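You operate a simulated robot arm through the tools that you are given. There is no shell and no other tool. Be economical: measure what you need, move in short steps, check, and stop when the job is done.

The job below is to be done with a simulated robot arm. You get a single attempt, and the scene is never put back.

## Task
Put the white socks on the top of the long table away on the top tray of the blue sorter.

Only the result counts: the job must be done as asked and must still hold three seconds after the hand-in. Knocking over, shifting, dropping, spilling or breaking anything else fails it.

## Robot
A 6-joint arm with a two-finger parallel gripper, fixed in place. Base frame: the origin is at the foot of the arm, x ahead of it, y to its left, z up; the work surface is at about z = 0.74. Units: m, rad, N and s.
With the tool pointing down near the work surface it reaches from about 0.2 to 0.64 m from the base axis. Its first joint turns from -1.152 to 1.152 rad. Payload 2.7 kg.
The tool frame sits at the grasp point between the pads (the TCP): z along the fingers, y along the line on which they close. The tips reach 0.023 m beyond it. The gripper opens to 0.094 m. The fingers are 0.038 m wide and 0.01 m thick; the gripper's body (0.054 by 0.096 m) begins 0.039 m behind the TCP.
Orientation is that of the tool frame in the base frame, as a unit quaternion [w, x, y, z]. With the fingers straight down and closing along the base's y, the tool's x points along the base's -x, its y along +y and its z along -z.

## Interface
- The arm moves only by the tool apply_moves. Its argument "series" is a list of rows, each a list of 7 numbers: the shift along the tool's x, y, z in cm, then the turn, a rotation vector about the tool's x, y, z in rad, then the opening in per cent of the stroke, from 0 (shut) to 100 (fully open). In form: [[dx, dy, dz, ax, ay, az, hand], ...]. A call has 1 to 12 rows; each row shifts and turns the commanded pose from where the row before left it, along the tool's axes as they then stand. Rows are played at 5 a second. More than 0.05 m and 0.15 rad between two rows, or a gripper value outside its range, and nothing of the call is played. A pose out of reach is approached as far as the arm can. The call stops where the force on the tool passes 40 N (or 10 N more than at its start, if that is more) or the arm is blocked; 0.2 s more then pass. The fingers move at their own pace (about 0.045 m/s each) and stop on an object; they squeeze with about 24 N. The grip force told is the motor's: it shows also when the fingers shut on nothing. Time passes only in rows, and 0.2 s behind the last, so rows that do not move let the fingers close. It gives the time, the measured TCP pose, the force on the tool (base axes), the opening and the grip force at its end, in the units of the frame above (readings bear some noise), and new pictures: "show" is both (left out), scene, wrist or none.
- Cameras (640 x 400 px; columns grow to the right, rows downward): "scene" is fixed at [0.0841, -0.4395, 1.4026]; the picture's right is [0.69, -0.72, 0.00], its down [-0.41, -0.39, -0.82] and it looks along [0.59, 0.57, -0.57] (base axes); focal length 247 px, centre (320, 200). "wrist" rides on the gripper at [0.086, 0.016, -0.074] in the tool frame; the picture's right is [-0.18, 0.98, 0.00], its down [-0.58, -0.11, -0.81] and it looks along [-0.79, -0.15, 0.59] (tool axes); focal length 243 px, centre (320, 200). There is no depth. A picture from a camera that has moved, and an enlarged one, comes with that camera's place and axes in the base frame and with its lens.
- inspect(camera, box): a new picture of the part [left, top, right, bottom] of that camera's present view, enlarged. The clock stands still meanwhile.
- close_job(): hands the job in; it is judged then, once.

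Work in short steps. Places have to be worked out from the pictures, the camera data and where the tool is seen: move nearer, look again, correct. Check each grasp and each placing, and mend what went wrong. You have 90 turns and 170 pictures in all, those below and enlarged ones among them. Open the gripper and draw the arm clear of the work before you hand the job in, unless the task says otherwise; then end with one line.

The tools are called after "Call:" as a command line: name --pt "numbers of a row" for each row, then --argument value for the rest, lists and objects as JSON in quotes. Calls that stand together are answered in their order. apply_moves: Moves the arm, as the interface text tells. Its arguments: {"type":"object","properties":{"series":{"type":"array","items":{"type":"array","items":{"type":"number"}}},"show":{"type":"string","enum":["both","scene","wrist","none"]}},"required":["series"]} The other tools are called the same way: inspect (camera, box) takes an enlarged picture of a part of a camera's view; close_job () hands the job in.

At the start:

```text
clock: 0.0
ee_pos: [0.3503, -0.1587, 1.2334]
tool_rot: [0.0, 0.0, 1.0, 0.001]
contact_force: [0.3, 0.3, 0.2]
gripper_width: 0.0939
grip_force: 0.1
```

scene: 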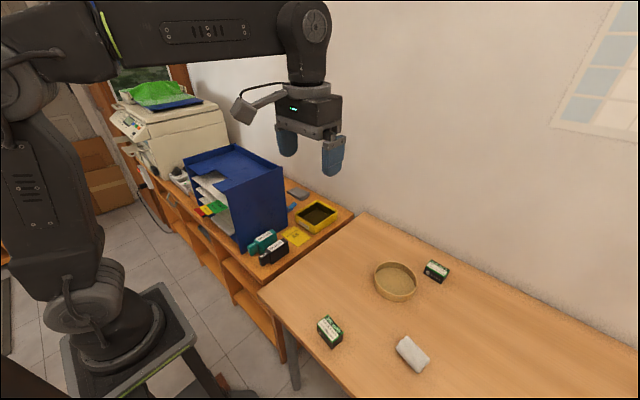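
wrist: 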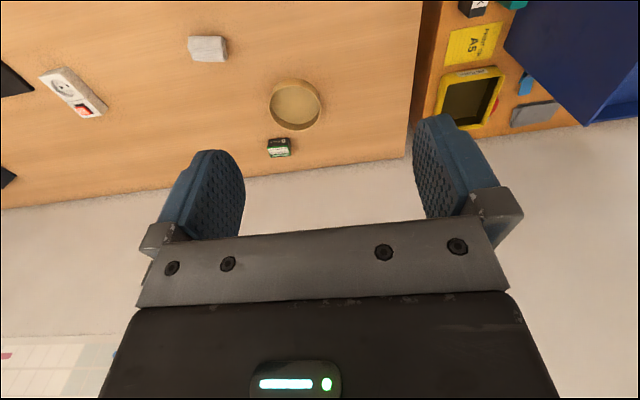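

The socks appear to be the white bundle near scene pixel (412,354), roughly (0.43,-0.40). I enlarge the socks and the blue sorter.

Call:
inspect --camera "scene" --box '[360, 310, 460, 390]'

Call:
inspect --camera "scene" --box '[160, 120, 360, 280]'

Call:
inspect --camera "wrist" --box '[0, 0, 330, 200]'

```text
5.00 times, centred on (410, 350) of scene
camera zoom: at [0.0841, -0.4395, 1.4026], right [0.69, -0.72, 0.0], down [-0.41, -0.39, -0.82], along [0.59, 0.57, -0.57], focal length 1234 px, centre (-130, -550)
```

zoom: 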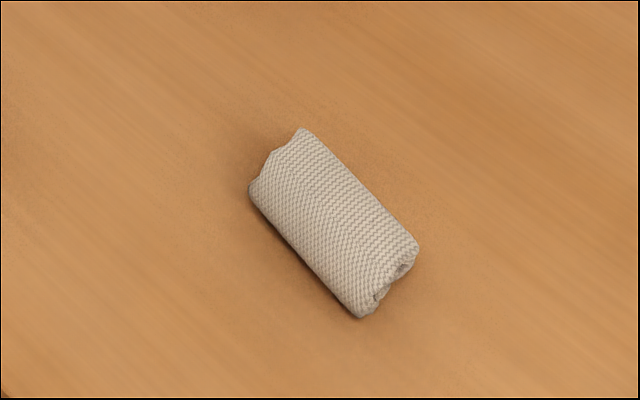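

```text
2.50 times, centred on (260, 200) of scene
camera zoom: at [0.0841, -0.4395, 1.4026], right [0.69, -0.72, 0.0], down [-0.41, -0.39, -0.82], along [0.59, 0.57, -0.57], focal length 617 px, centre (470, 200)
```

zoom: 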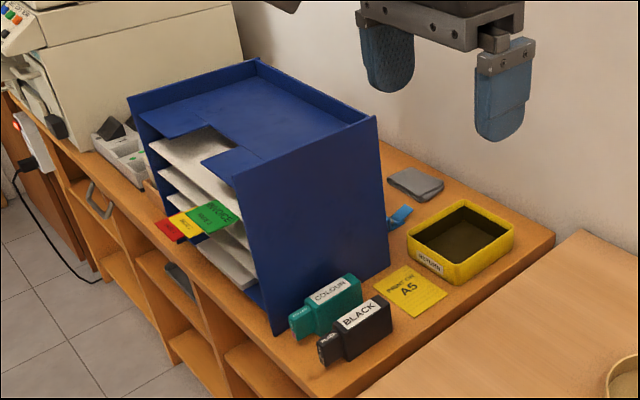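

```text
1.94 times, centred on (165, 100) of wrist
camera zoom: at [0.2627, -0.1428, 1.307], right [0.18, 0.98, 0.0], down [0.58, -0.11, 0.81], along [0.79, -0.15, -0.59], focal length 470 px, centre (621, 394)
```

zoom: 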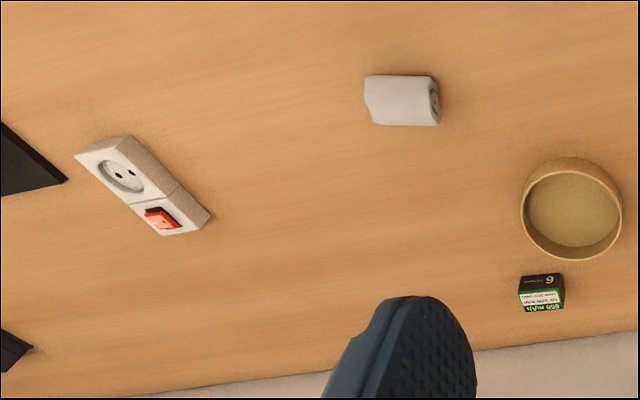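

The socks' centre triangulates to about (0.432,-0.408), long axis near base y (tilted about 0.18 rad), 4.5 cm wide. I turn the tool so the fingers close across the width.

Call:
apply_moves --pt "0 0 0 0 0 -0.139 100" --pt "0 0 0 0 0 -0.139 100" --pt "0 0 0 0 0 -0.139 100" --pt "0 0 0 0 0 -0.139 100" --pt "0 0 0 0 0 -0.139 100" --pt "0 0 0 0 0 -0.139 100" --pt "0 0 0 0 0 -0.139 100" --pt "0 0 0 0 0 -0.139 100" --pt "0 0 0 0 0 -0.139 100" --pt "0 0 0 0 0 -0.139 100" --show "wrist"

```text
clock: 2.2
ee_pos: [0.3499, -0.1591, 1.2332]
tool_rot: [0.0, -0.641, 0.768, 0.0]
contact_force: [-0.3, -0.4, 0.6]
gripper_width: 0.0938
grip_force: 0.1
camera wrist: at [0.318, -0.2408, 1.3069], right [-0.93, 0.36, 0.0], down [0.21, 0.55, 0.81], along [0.29, 0.75, -0.59], focal length 243 px, centre (320, 200)
```

wrist: 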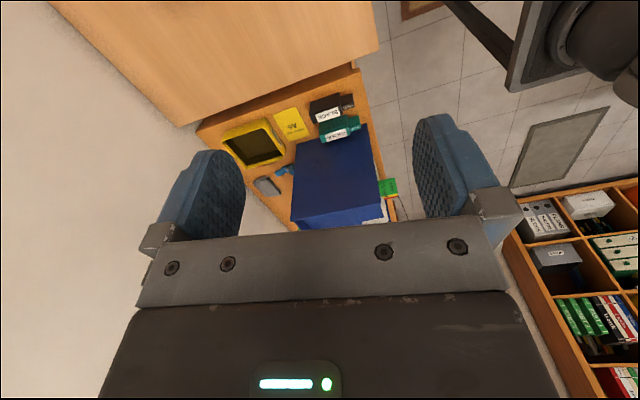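

Before descending, I use this view to measure the sorter.

Call:
inspect --camera "wrist" --box '[200, 80, 440, 240]'

Call:
inspect --camera "scene" --box '[170, 130, 300, 260]'

```text
2.50 times, centred on (320, 160) of wrist
camera zoom: at [0.318, -0.2408, 1.3069], right [-0.93, 0.36, 0.0], down [0.21, 0.55, 0.81], along [0.29, 0.75, -0.59], focal length 606 px, centre (320, 300)
```

zoom: 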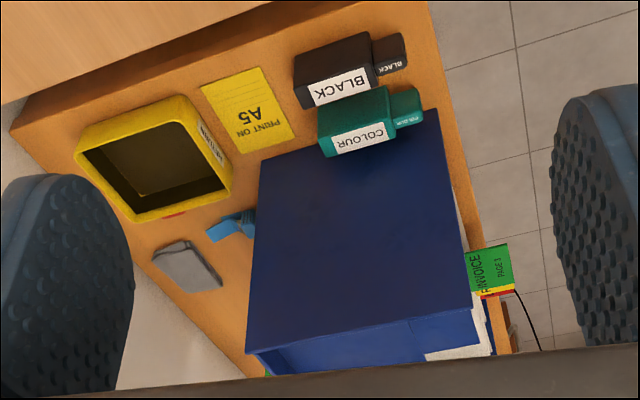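

```text
3.08 times, centred on (235, 195) of scene
camera zoom: at [0.0841, -0.4395, 1.4026], right [0.69, -0.72, 0.0], down [-0.41, -0.39, -0.82], along [0.59, 0.57, -0.57], focal length 759 px, centre (582, 215)
```

zoom: 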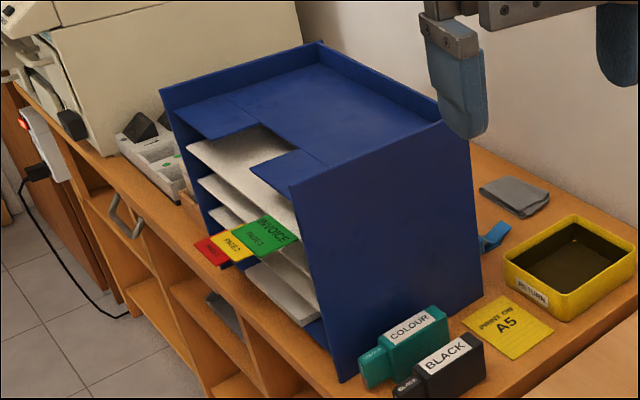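

The sorter's rim is at z≈0.978, spanning x 0.35–0.57 and y 0.24–0.57; the front notch lies at x<0.415. Drop target is about (0.48,0.36). Now I go above the socks.

Call:
apply_moves --pt "2.29 -1.23 3.33 0 0 0 100" --pt "2.29 -1.23 3.33 0 0 0 100" --pt "2.29 -1.23 3.33 0 0 0 100" --pt "2.29 -1.23 3.33 0 0 0 100" --pt "2.29 -1.23 3.33 0 0 0 100" --pt "2.29 -1.23 3.33 0 0 0 100" --pt "2.29 -1.23 3.33 0 0 0 100" --pt "2.29 -1.23 3.33 0 0 0 100" --pt "2.29 -1.23 3.33 0 0 0 100" --pt "2.29 -1.23 3.33 0 0 0 100"

```text
clock: 4.4
ee_pos: [0.4267, -0.406, 0.9003]
tool_rot: [0.001, -0.64, 0.769, 0.001]
contact_force: [0.2, -0.3, 0.9]
gripper_width: 0.0941
grip_force: 0.0
camera wrist: at [0.3957, -0.4905, 0.9742], right [-0.93, 0.36, 0.0], down [0.21, 0.55, 0.81], along [0.29, 0.75, -0.59], focal length 243 px, centre (320, 200)
```

scene: 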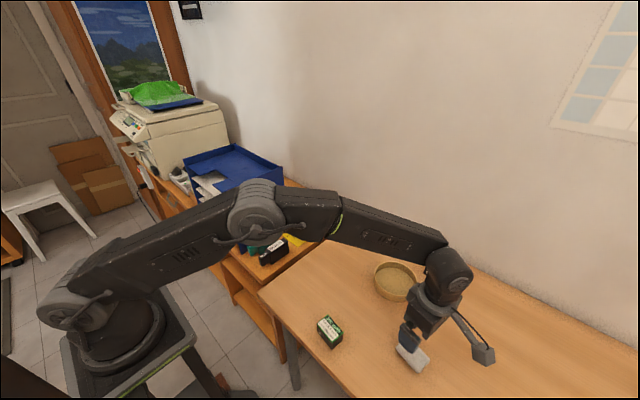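
wrist: 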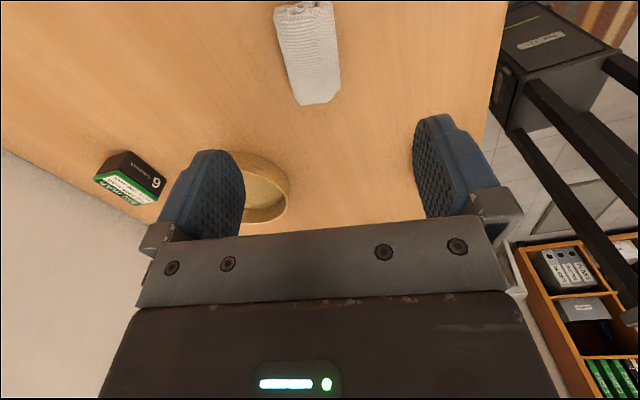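

The socks' centre now measures (0.436,-0.407), so I shift 9 mm in x, turn slightly and go down.

Call:
apply_moves --pt "0 -0.9 3.3 0 0 0.04 100" --pt "0 0 3.3 0 0 0 100" --pt "0 0 3.0 0 0 0 100" --pt "0 0 2.0 0 0 0 100"

```text
clock: 5.4
ee_pos: [0.435, -0.4095, 0.7856]
tool_rot: [0.0, -0.625, 0.781, -0.001]
contact_force: [-0.8, 0.0, 0.0]
gripper_width: 0.0938
grip_force: 0.0
camera wrist: at [0.401, -0.4898, 0.859], right [-0.92, 0.4, 0.0], down [0.23, 0.54, 0.81], along [0.32, 0.74, -0.59], focal length 243 px, centre (320, 200)
```

scene: 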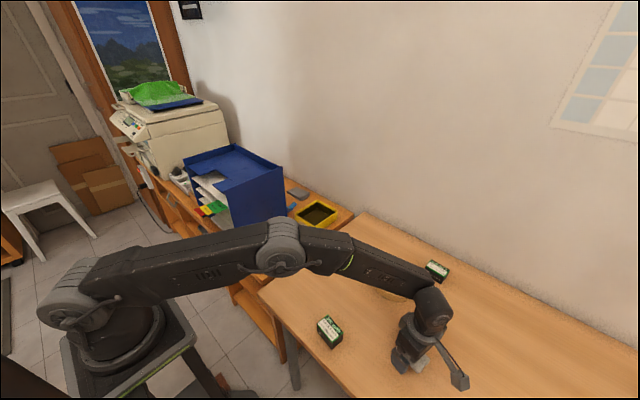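
wrist: 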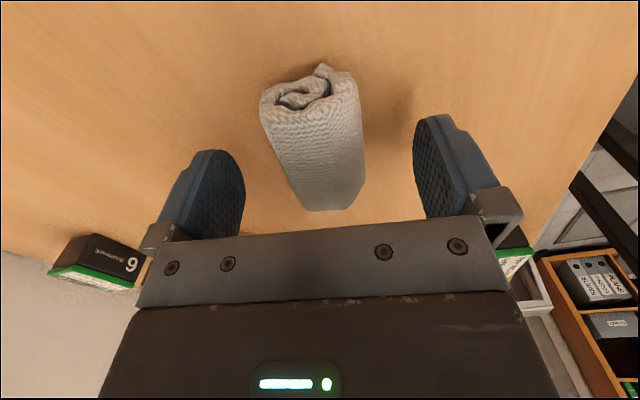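

The socks sit between the fingers, about centred. I go down 1.8 cm more and close.

Call:
apply_moves --pt "0 0 1.0 0 0 0 100" --pt "0 0 0.8 0 0 0 100" --pt "0 0 0 0 0 0 0" --pt "0 0 0 0 0 0 0" --pt "0 0 0 0 0 0 0" --pt "0 0 0 0 0 0 0" --pt "0 0 0 0 0 0 0" --pt "0 0 0 0 0 0 0" --show "wrist"

```text
clock: 7.2
ee_pos: [0.4379, -0.4085, 0.7681]
tool_rot: [0.001, -0.625, 0.78, 0.0]
contact_force: [-0.4, -0.2, -0.2]
gripper_width: 0.0542
grip_force: 23.7
camera wrist: at [0.4035, -0.4891, 0.8409], right [-0.92, 0.4, 0.0], down [0.23, 0.54, 0.81], along [0.32, 0.74, -0.59], focal length 243 px, centre (320, 200)
```

wrist: 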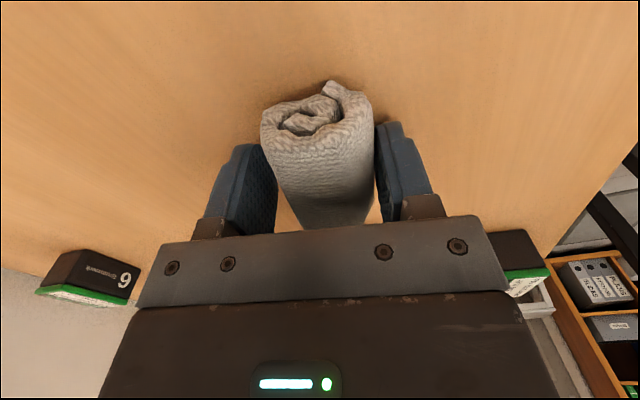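

Gripped at 54 mm with full force. I lift straight up.

Call:
apply_moves --pt "0 0 -2 0 0 0 0" --pt "0 0 -4 0 0 0 0" --pt "0 0 -4.2 0 0 0 0" --pt "0 0 -4.2 0 0 0 0" --pt "0 0 -4.2 0 0 0 0" --pt "0 0 -4.2 0 0 0 0" --pt "0 0 -4.2 0 0 0 0" --pt "0 0 -4.2 0 0 0 0" --pt "0 0 -4.2 0 0 0 0"

```text
clock: 9.2
ee_pos: [0.436, -0.4083, 1.1226]
tool_rot: [0.0, -0.625, 0.781, -0.002]
contact_force: [-0.1, 0.0, 1.1]
gripper_width: 0.0543
grip_force: 24.0
camera wrist: at [0.3998, -0.489, 1.1962], right [-0.92, 0.4, 0.0], down [0.23, 0.55, 0.81], along [0.32, 0.74, -0.59], focal length 243 px, centre (320, 200)
```

scene: 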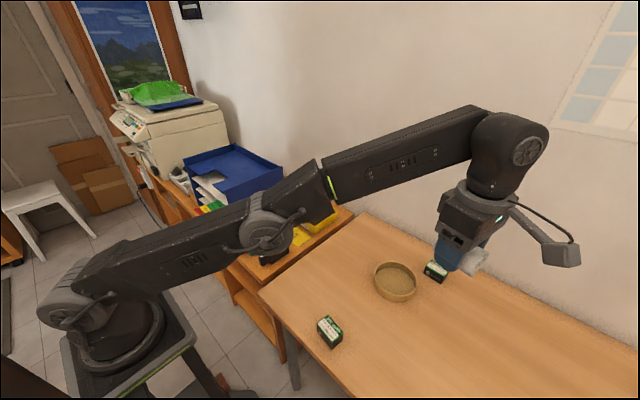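
wrist: 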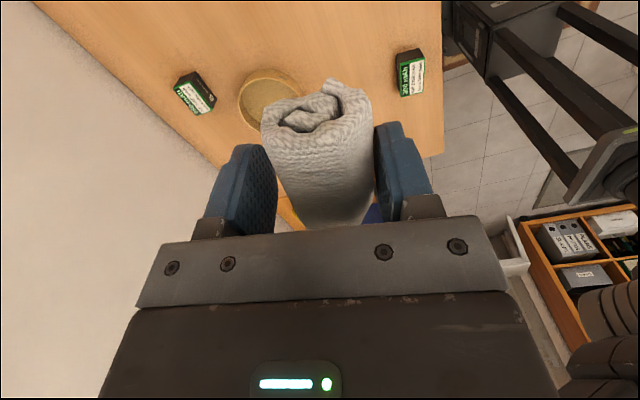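

Held securely. I carry it at z=1.12 along +y toward a spot short of the sorter for a look.

Call:
apply_moves --pt "-4.6 0.78 0 0 0 0 0" --pt "-4.6 0.78 0 0 0 0 0" --pt "-4.6 0.78 0 0 0 0 0" --pt "-4.6 0.78 0 0 0 0 0" --pt "-4.6 0.78 0 0 0 0 0" --pt "-4.6 0.78 0 0 0 0 0" --pt "-4.6 0.78 0 0 0 0 0" --pt "-4.6 0.78 0 0 0 0 0" --pt "-4.6 0.78 0 0 0 0 0" --pt "-4.6 0.78 0 0 0 0 0" --pt "-4.6 0.78 0 0 0 0 0" --pt "-4.6 0.78 0 0 0 0 0"

```text
clock: 11.8
ee_pos: [0.4698, 0.1527, 1.1183]
tool_rot: [-0.002, -0.624, 0.781, -0.001]
contact_force: [-0.8, -0.2, 0.6]
gripper_width: 0.0546
grip_force: 24.0
camera wrist: at [0.4347, 0.0714, 1.1924], right [-0.92, 0.4, 0.0], down [0.23, 0.54, 0.81], along [0.32, 0.74, -0.59], focal length 243 px, centre (320, 200)
```

scene: 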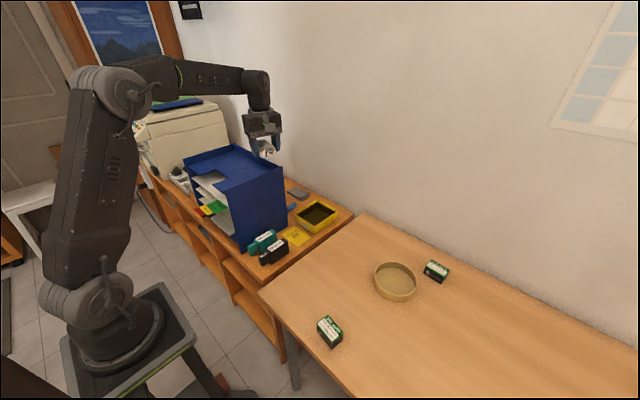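
wrist: 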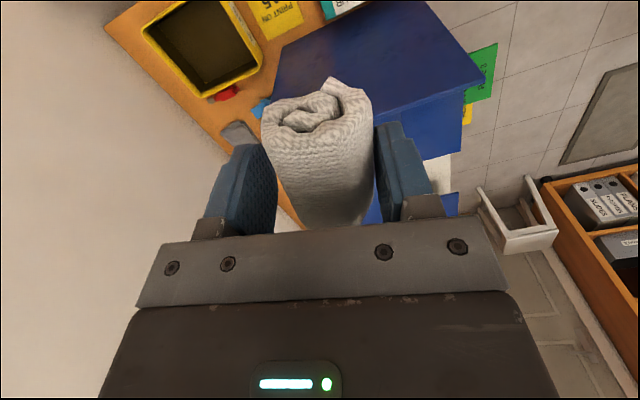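

The rim estimate is confirmed (near panel at y≈0.234). I move above the target (0.48,0.365).

Call:
apply_moves --pt "-4.18 0.73 0 0 0 0 0" --pt "-4.18 0.73 0 0 0 0 0" --pt "-4.18 0.73 0 0 0 0 0" --pt "-4.18 0.73 0 0 0 0 0" --pt "-4.18 0.73 0 0 0 0 0" --pt "0 0 3 0 0 0 0" --pt "0 0 3 0 0 0 0"

Call:
inspect --camera "scene" --box '[170, 100, 300, 230]'

```text
clock: 13.4
ee_pos: [0.4739, 0.3582, 1.0583]
tool_rot: [0.0, -0.624, 0.781, 0.0]
contact_force: [-0.4, -0.2, 0.0]
gripper_width: 0.0542
grip_force: 24.2
out of reach, approached as far as the arm can: row 5
camera wrist: at [0.4392, 0.2777, 1.1333], right [-0.92, 0.4, 0.0], down [0.23, 0.54, 0.81], along [0.32, 0.74, -0.59], focal length 243 px, centre (320, 200)
```

scene: 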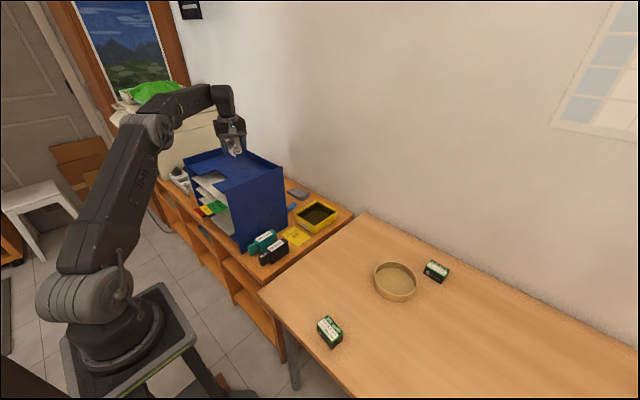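
wrist: 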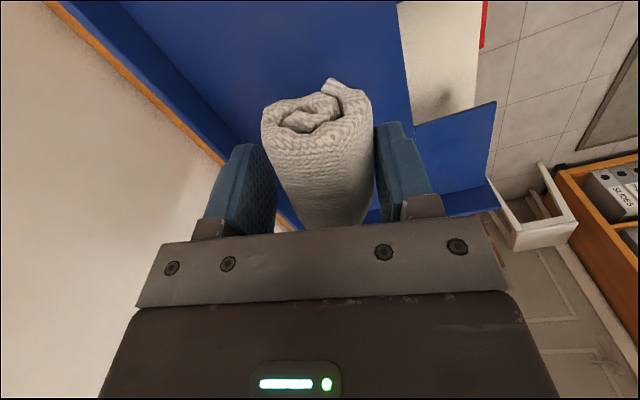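

```text
3.08 times, centred on (235, 165) of scene
camera zoom: at [0.0841, -0.4395, 1.4026], right [0.69, -0.72, 0.0], down [-0.41, -0.39, -0.82], along [0.59, 0.57, -0.57], focal length 759 px, centre (582, 308)
```

zoom: 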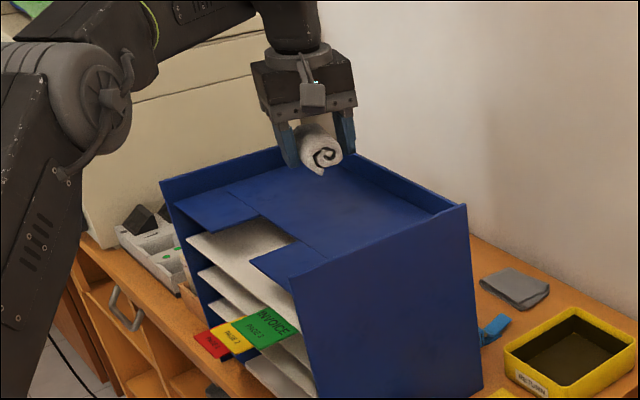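

The socks hang over the solid part of the tray, clear of notch and walls. I lower cautiously.

Call:
apply_moves --pt "0 0 2 0 0 0 0" --pt "0 0 2 0 0 0 0" --pt "0 0 1.5 0 0 0 0" --show "wrist"

Call:
inspect --camera "scene" --box '[170, 100, 300, 230]'

```text
clock: 14.2
ee_pos: [0.474, 0.3601, 1.0037]
tool_rot: [0.0, -0.624, 0.781, 0.0]
contact_force: [-0.6, -0.7, -0.3]
gripper_width: 0.0541
grip_force: 23.9
camera wrist: at [0.4391, 0.2791, 1.0778], right [-0.92, 0.4, 0.0], down [0.23, 0.54, 0.81], along [0.32, 0.74, -0.59], focal length 243 px, centre (320, 200)
```

wrist: 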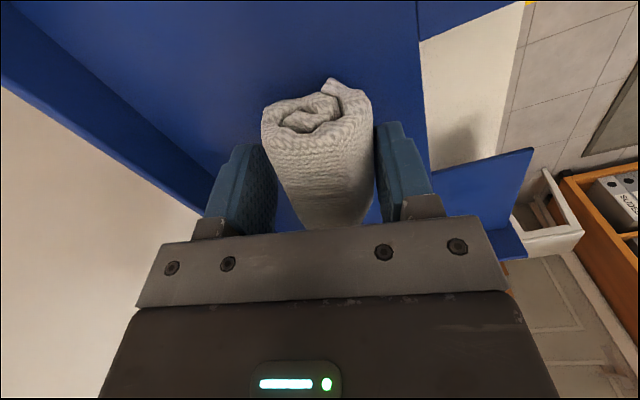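

```text
3.08 times, centred on (235, 165) of scene
camera zoom: at [0.0841, -0.4395, 1.4026], right [0.69, -0.72, 0.0], down [-0.41, -0.39, -0.82], along [0.59, 0.57, -0.57], focal length 759 px, centre (582, 308)
```

zoom: 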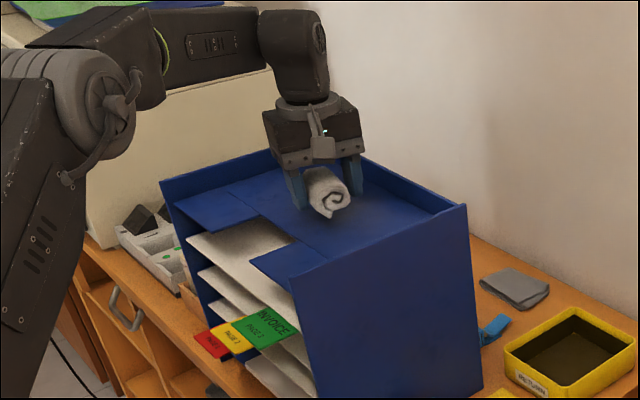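

About 2 cm or so left. I lower in small steps and watch the force.

Call:
apply_moves --pt "0 0 0.5 0 0 0 0" --pt "0 0 0.5 0 0 0 0" --show "none"

Call:
inspect --camera "scene" --box '[210, 130, 270, 190]'

```text
clock: 14.8
ee_pos: [0.4731, 0.3606, 0.9946]
tool_rot: [-0.001, -0.625, 0.781, -0.001]
contact_force: [-0.6, 0.8, 0.5]
gripper_width: 0.0541
grip_force: 23.9
```

```text
6.67 times, centred on (240, 160) of scene
camera zoom: at [0.0841, -0.4395, 1.4026], right [0.69, -0.72, 0.0], down [-0.41, -0.39, -0.82], along [0.59, 0.57, -0.57], focal length 1645 px, centre (853, 467)
```

zoom: 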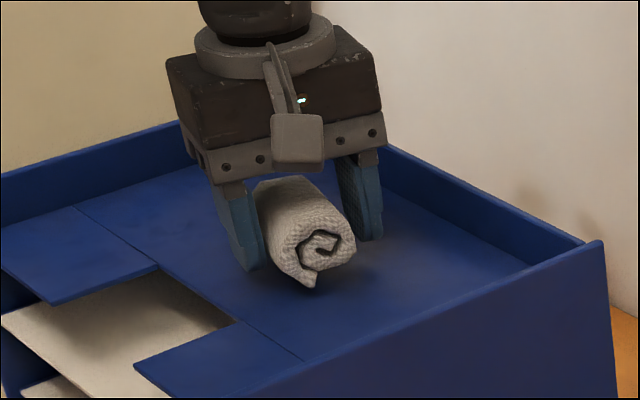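

Still hanging slightly above the floor; I continue down.

Call:
apply_moves --pt "0 0 0.5 0 0 0 0" --pt "0 0 0.4 0 0 0 0" --show "none"

Call:
inspect --camera "scene" --box '[210, 130, 270, 190]'

```text
clock: 15.4
ee_pos: [0.4762, 0.3601, 0.9899]
tool_rot: [0.004, -0.624, 0.781, -0.001]
contact_force: [-6.0, -2.5, 22.8]
gripper_width: 0.0541
grip_force: 24.5
```

```text
6.67 times, centred on (240, 160) of scene
camera zoom: at [0.0836, -0.4399, 1.4025], right [0.69, -0.72, 0.0], down [-0.41, -0.39, -0.82], along [0.59, 0.57, -0.57], focal length 1645 px, centre (853, 467)
```

zoom: 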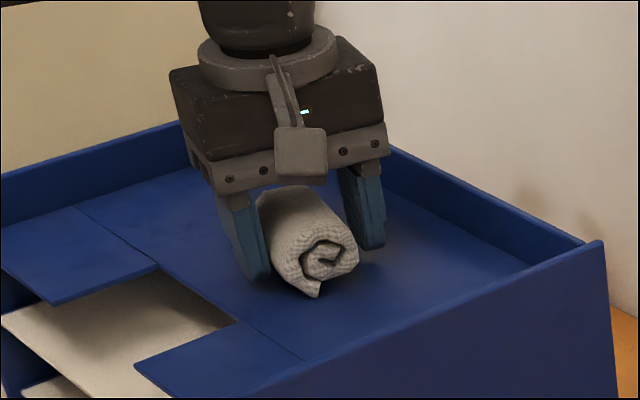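

Contact with the tray (23 N). I back off 4 mm to ease the load, then open.

Call:
apply_moves --pt "0 0 -0.4 0 0 0 0" --pt "0 0 0 0 0 0 65" --pt "0 0 0 0 0 0 75" --pt "0 0 0 0 0 0 75" --pt "0 0 0 0 0 0 75" --show "wrist"

Call:
inspect --camera "scene" --box '[210, 130, 270, 190]'

```text
clock: 16.6
ee_pos: [0.4742, 0.3605, 0.9896]
tool_rot: [0.001, -0.625, 0.781, 0.0]
contact_force: [-0.4, 0.1, -0.8]
gripper_width: 0.0707
grip_force: 0.0
camera wrist: at [0.4395, 0.2789, 1.0626], right [-0.92, 0.4, 0.0], down [0.23, 0.54, 0.81], along [0.32, 0.74, -0.59], focal length 243 px, centre (320, 200)
```

wrist: 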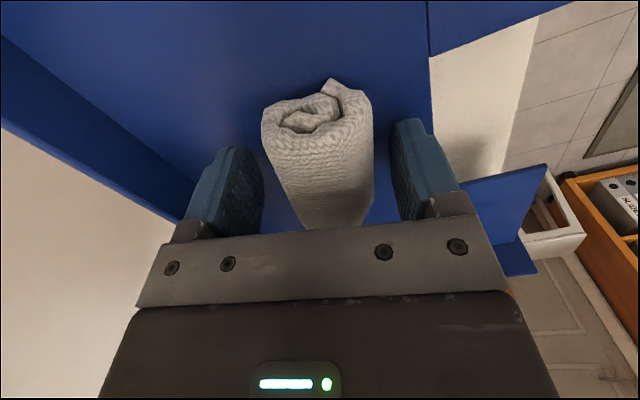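

```text
6.67 times, centred on (240, 160) of scene
camera zoom: at [0.0841, -0.4395, 1.4026], right [0.69, -0.72, 0.0], down [-0.41, -0.39, -0.82], along [0.59, 0.57, -0.57], focal length 1645 px, centre (853, 467)
```

zoom: 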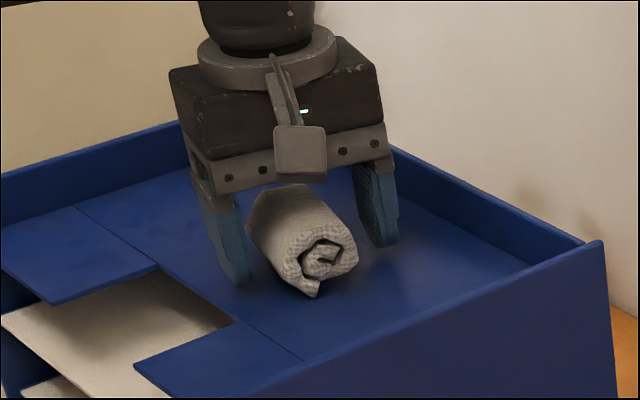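

The socks rest on the tray with both fingers clear. I rise straight up and draw back.

Call:
apply_moves --pt "0 0 -1 0 0 0 75" --pt "0 0 -3 0 0 0 75" --pt "0 0 -4 0 0 0 75" --pt "0 0 -4 0 0 0 75" --pt "4 0 -1 0 0 0 75" --pt "4 0 0 0 0 0 75" --pt "4 0 0 0 0 0 75" --pt "4 0 0 0 0 0 75" --pt "4 0 0 0 0 0 75" --pt "4 0 0 0 0 0 75" --pt "4 0 0 0 0 0 75" --show "scene"

Call:
inspect --camera "scene" --box '[170, 120, 350, 280]'

```text
clock: 19.0
ee_pos: [0.4143, 0.0844, 1.1159]
tool_rot: [0.0, -0.625, 0.781, 0.001]
contact_force: [0.2, -0.6, 0.2]
gripper_width: 0.0704
grip_force: 0.0
```

scene: 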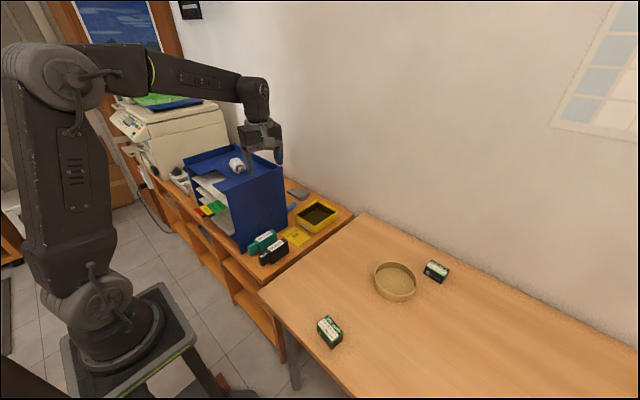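

```text
2.50 times, centred on (260, 200) of scene
camera zoom: at [0.0842, -0.4395, 1.4026], right [0.69, -0.72, 0.0], down [-0.41, -0.39, -0.82], along [0.59, 0.57, -0.57], focal length 617 px, centre (470, 200)
```

zoom: 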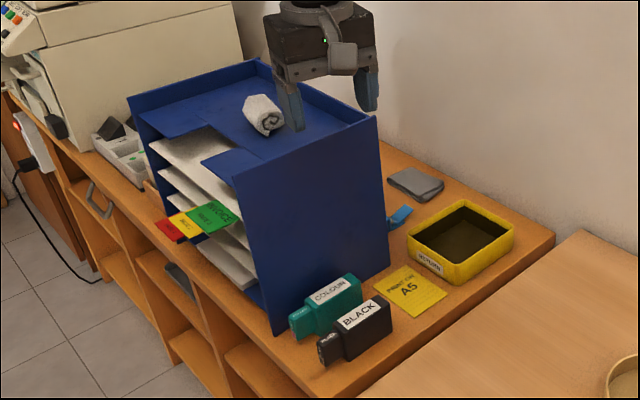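

The socks lie on the top tray, the sorter has not moved, and the arm is clear with its fingers open. I hand the job in.

Call:
close_job

```text
The job is handed in.
```

The white socks from the long table are on the top tray of the blue sorter, and nothing else looked moved in the last picture; the job is handed in.
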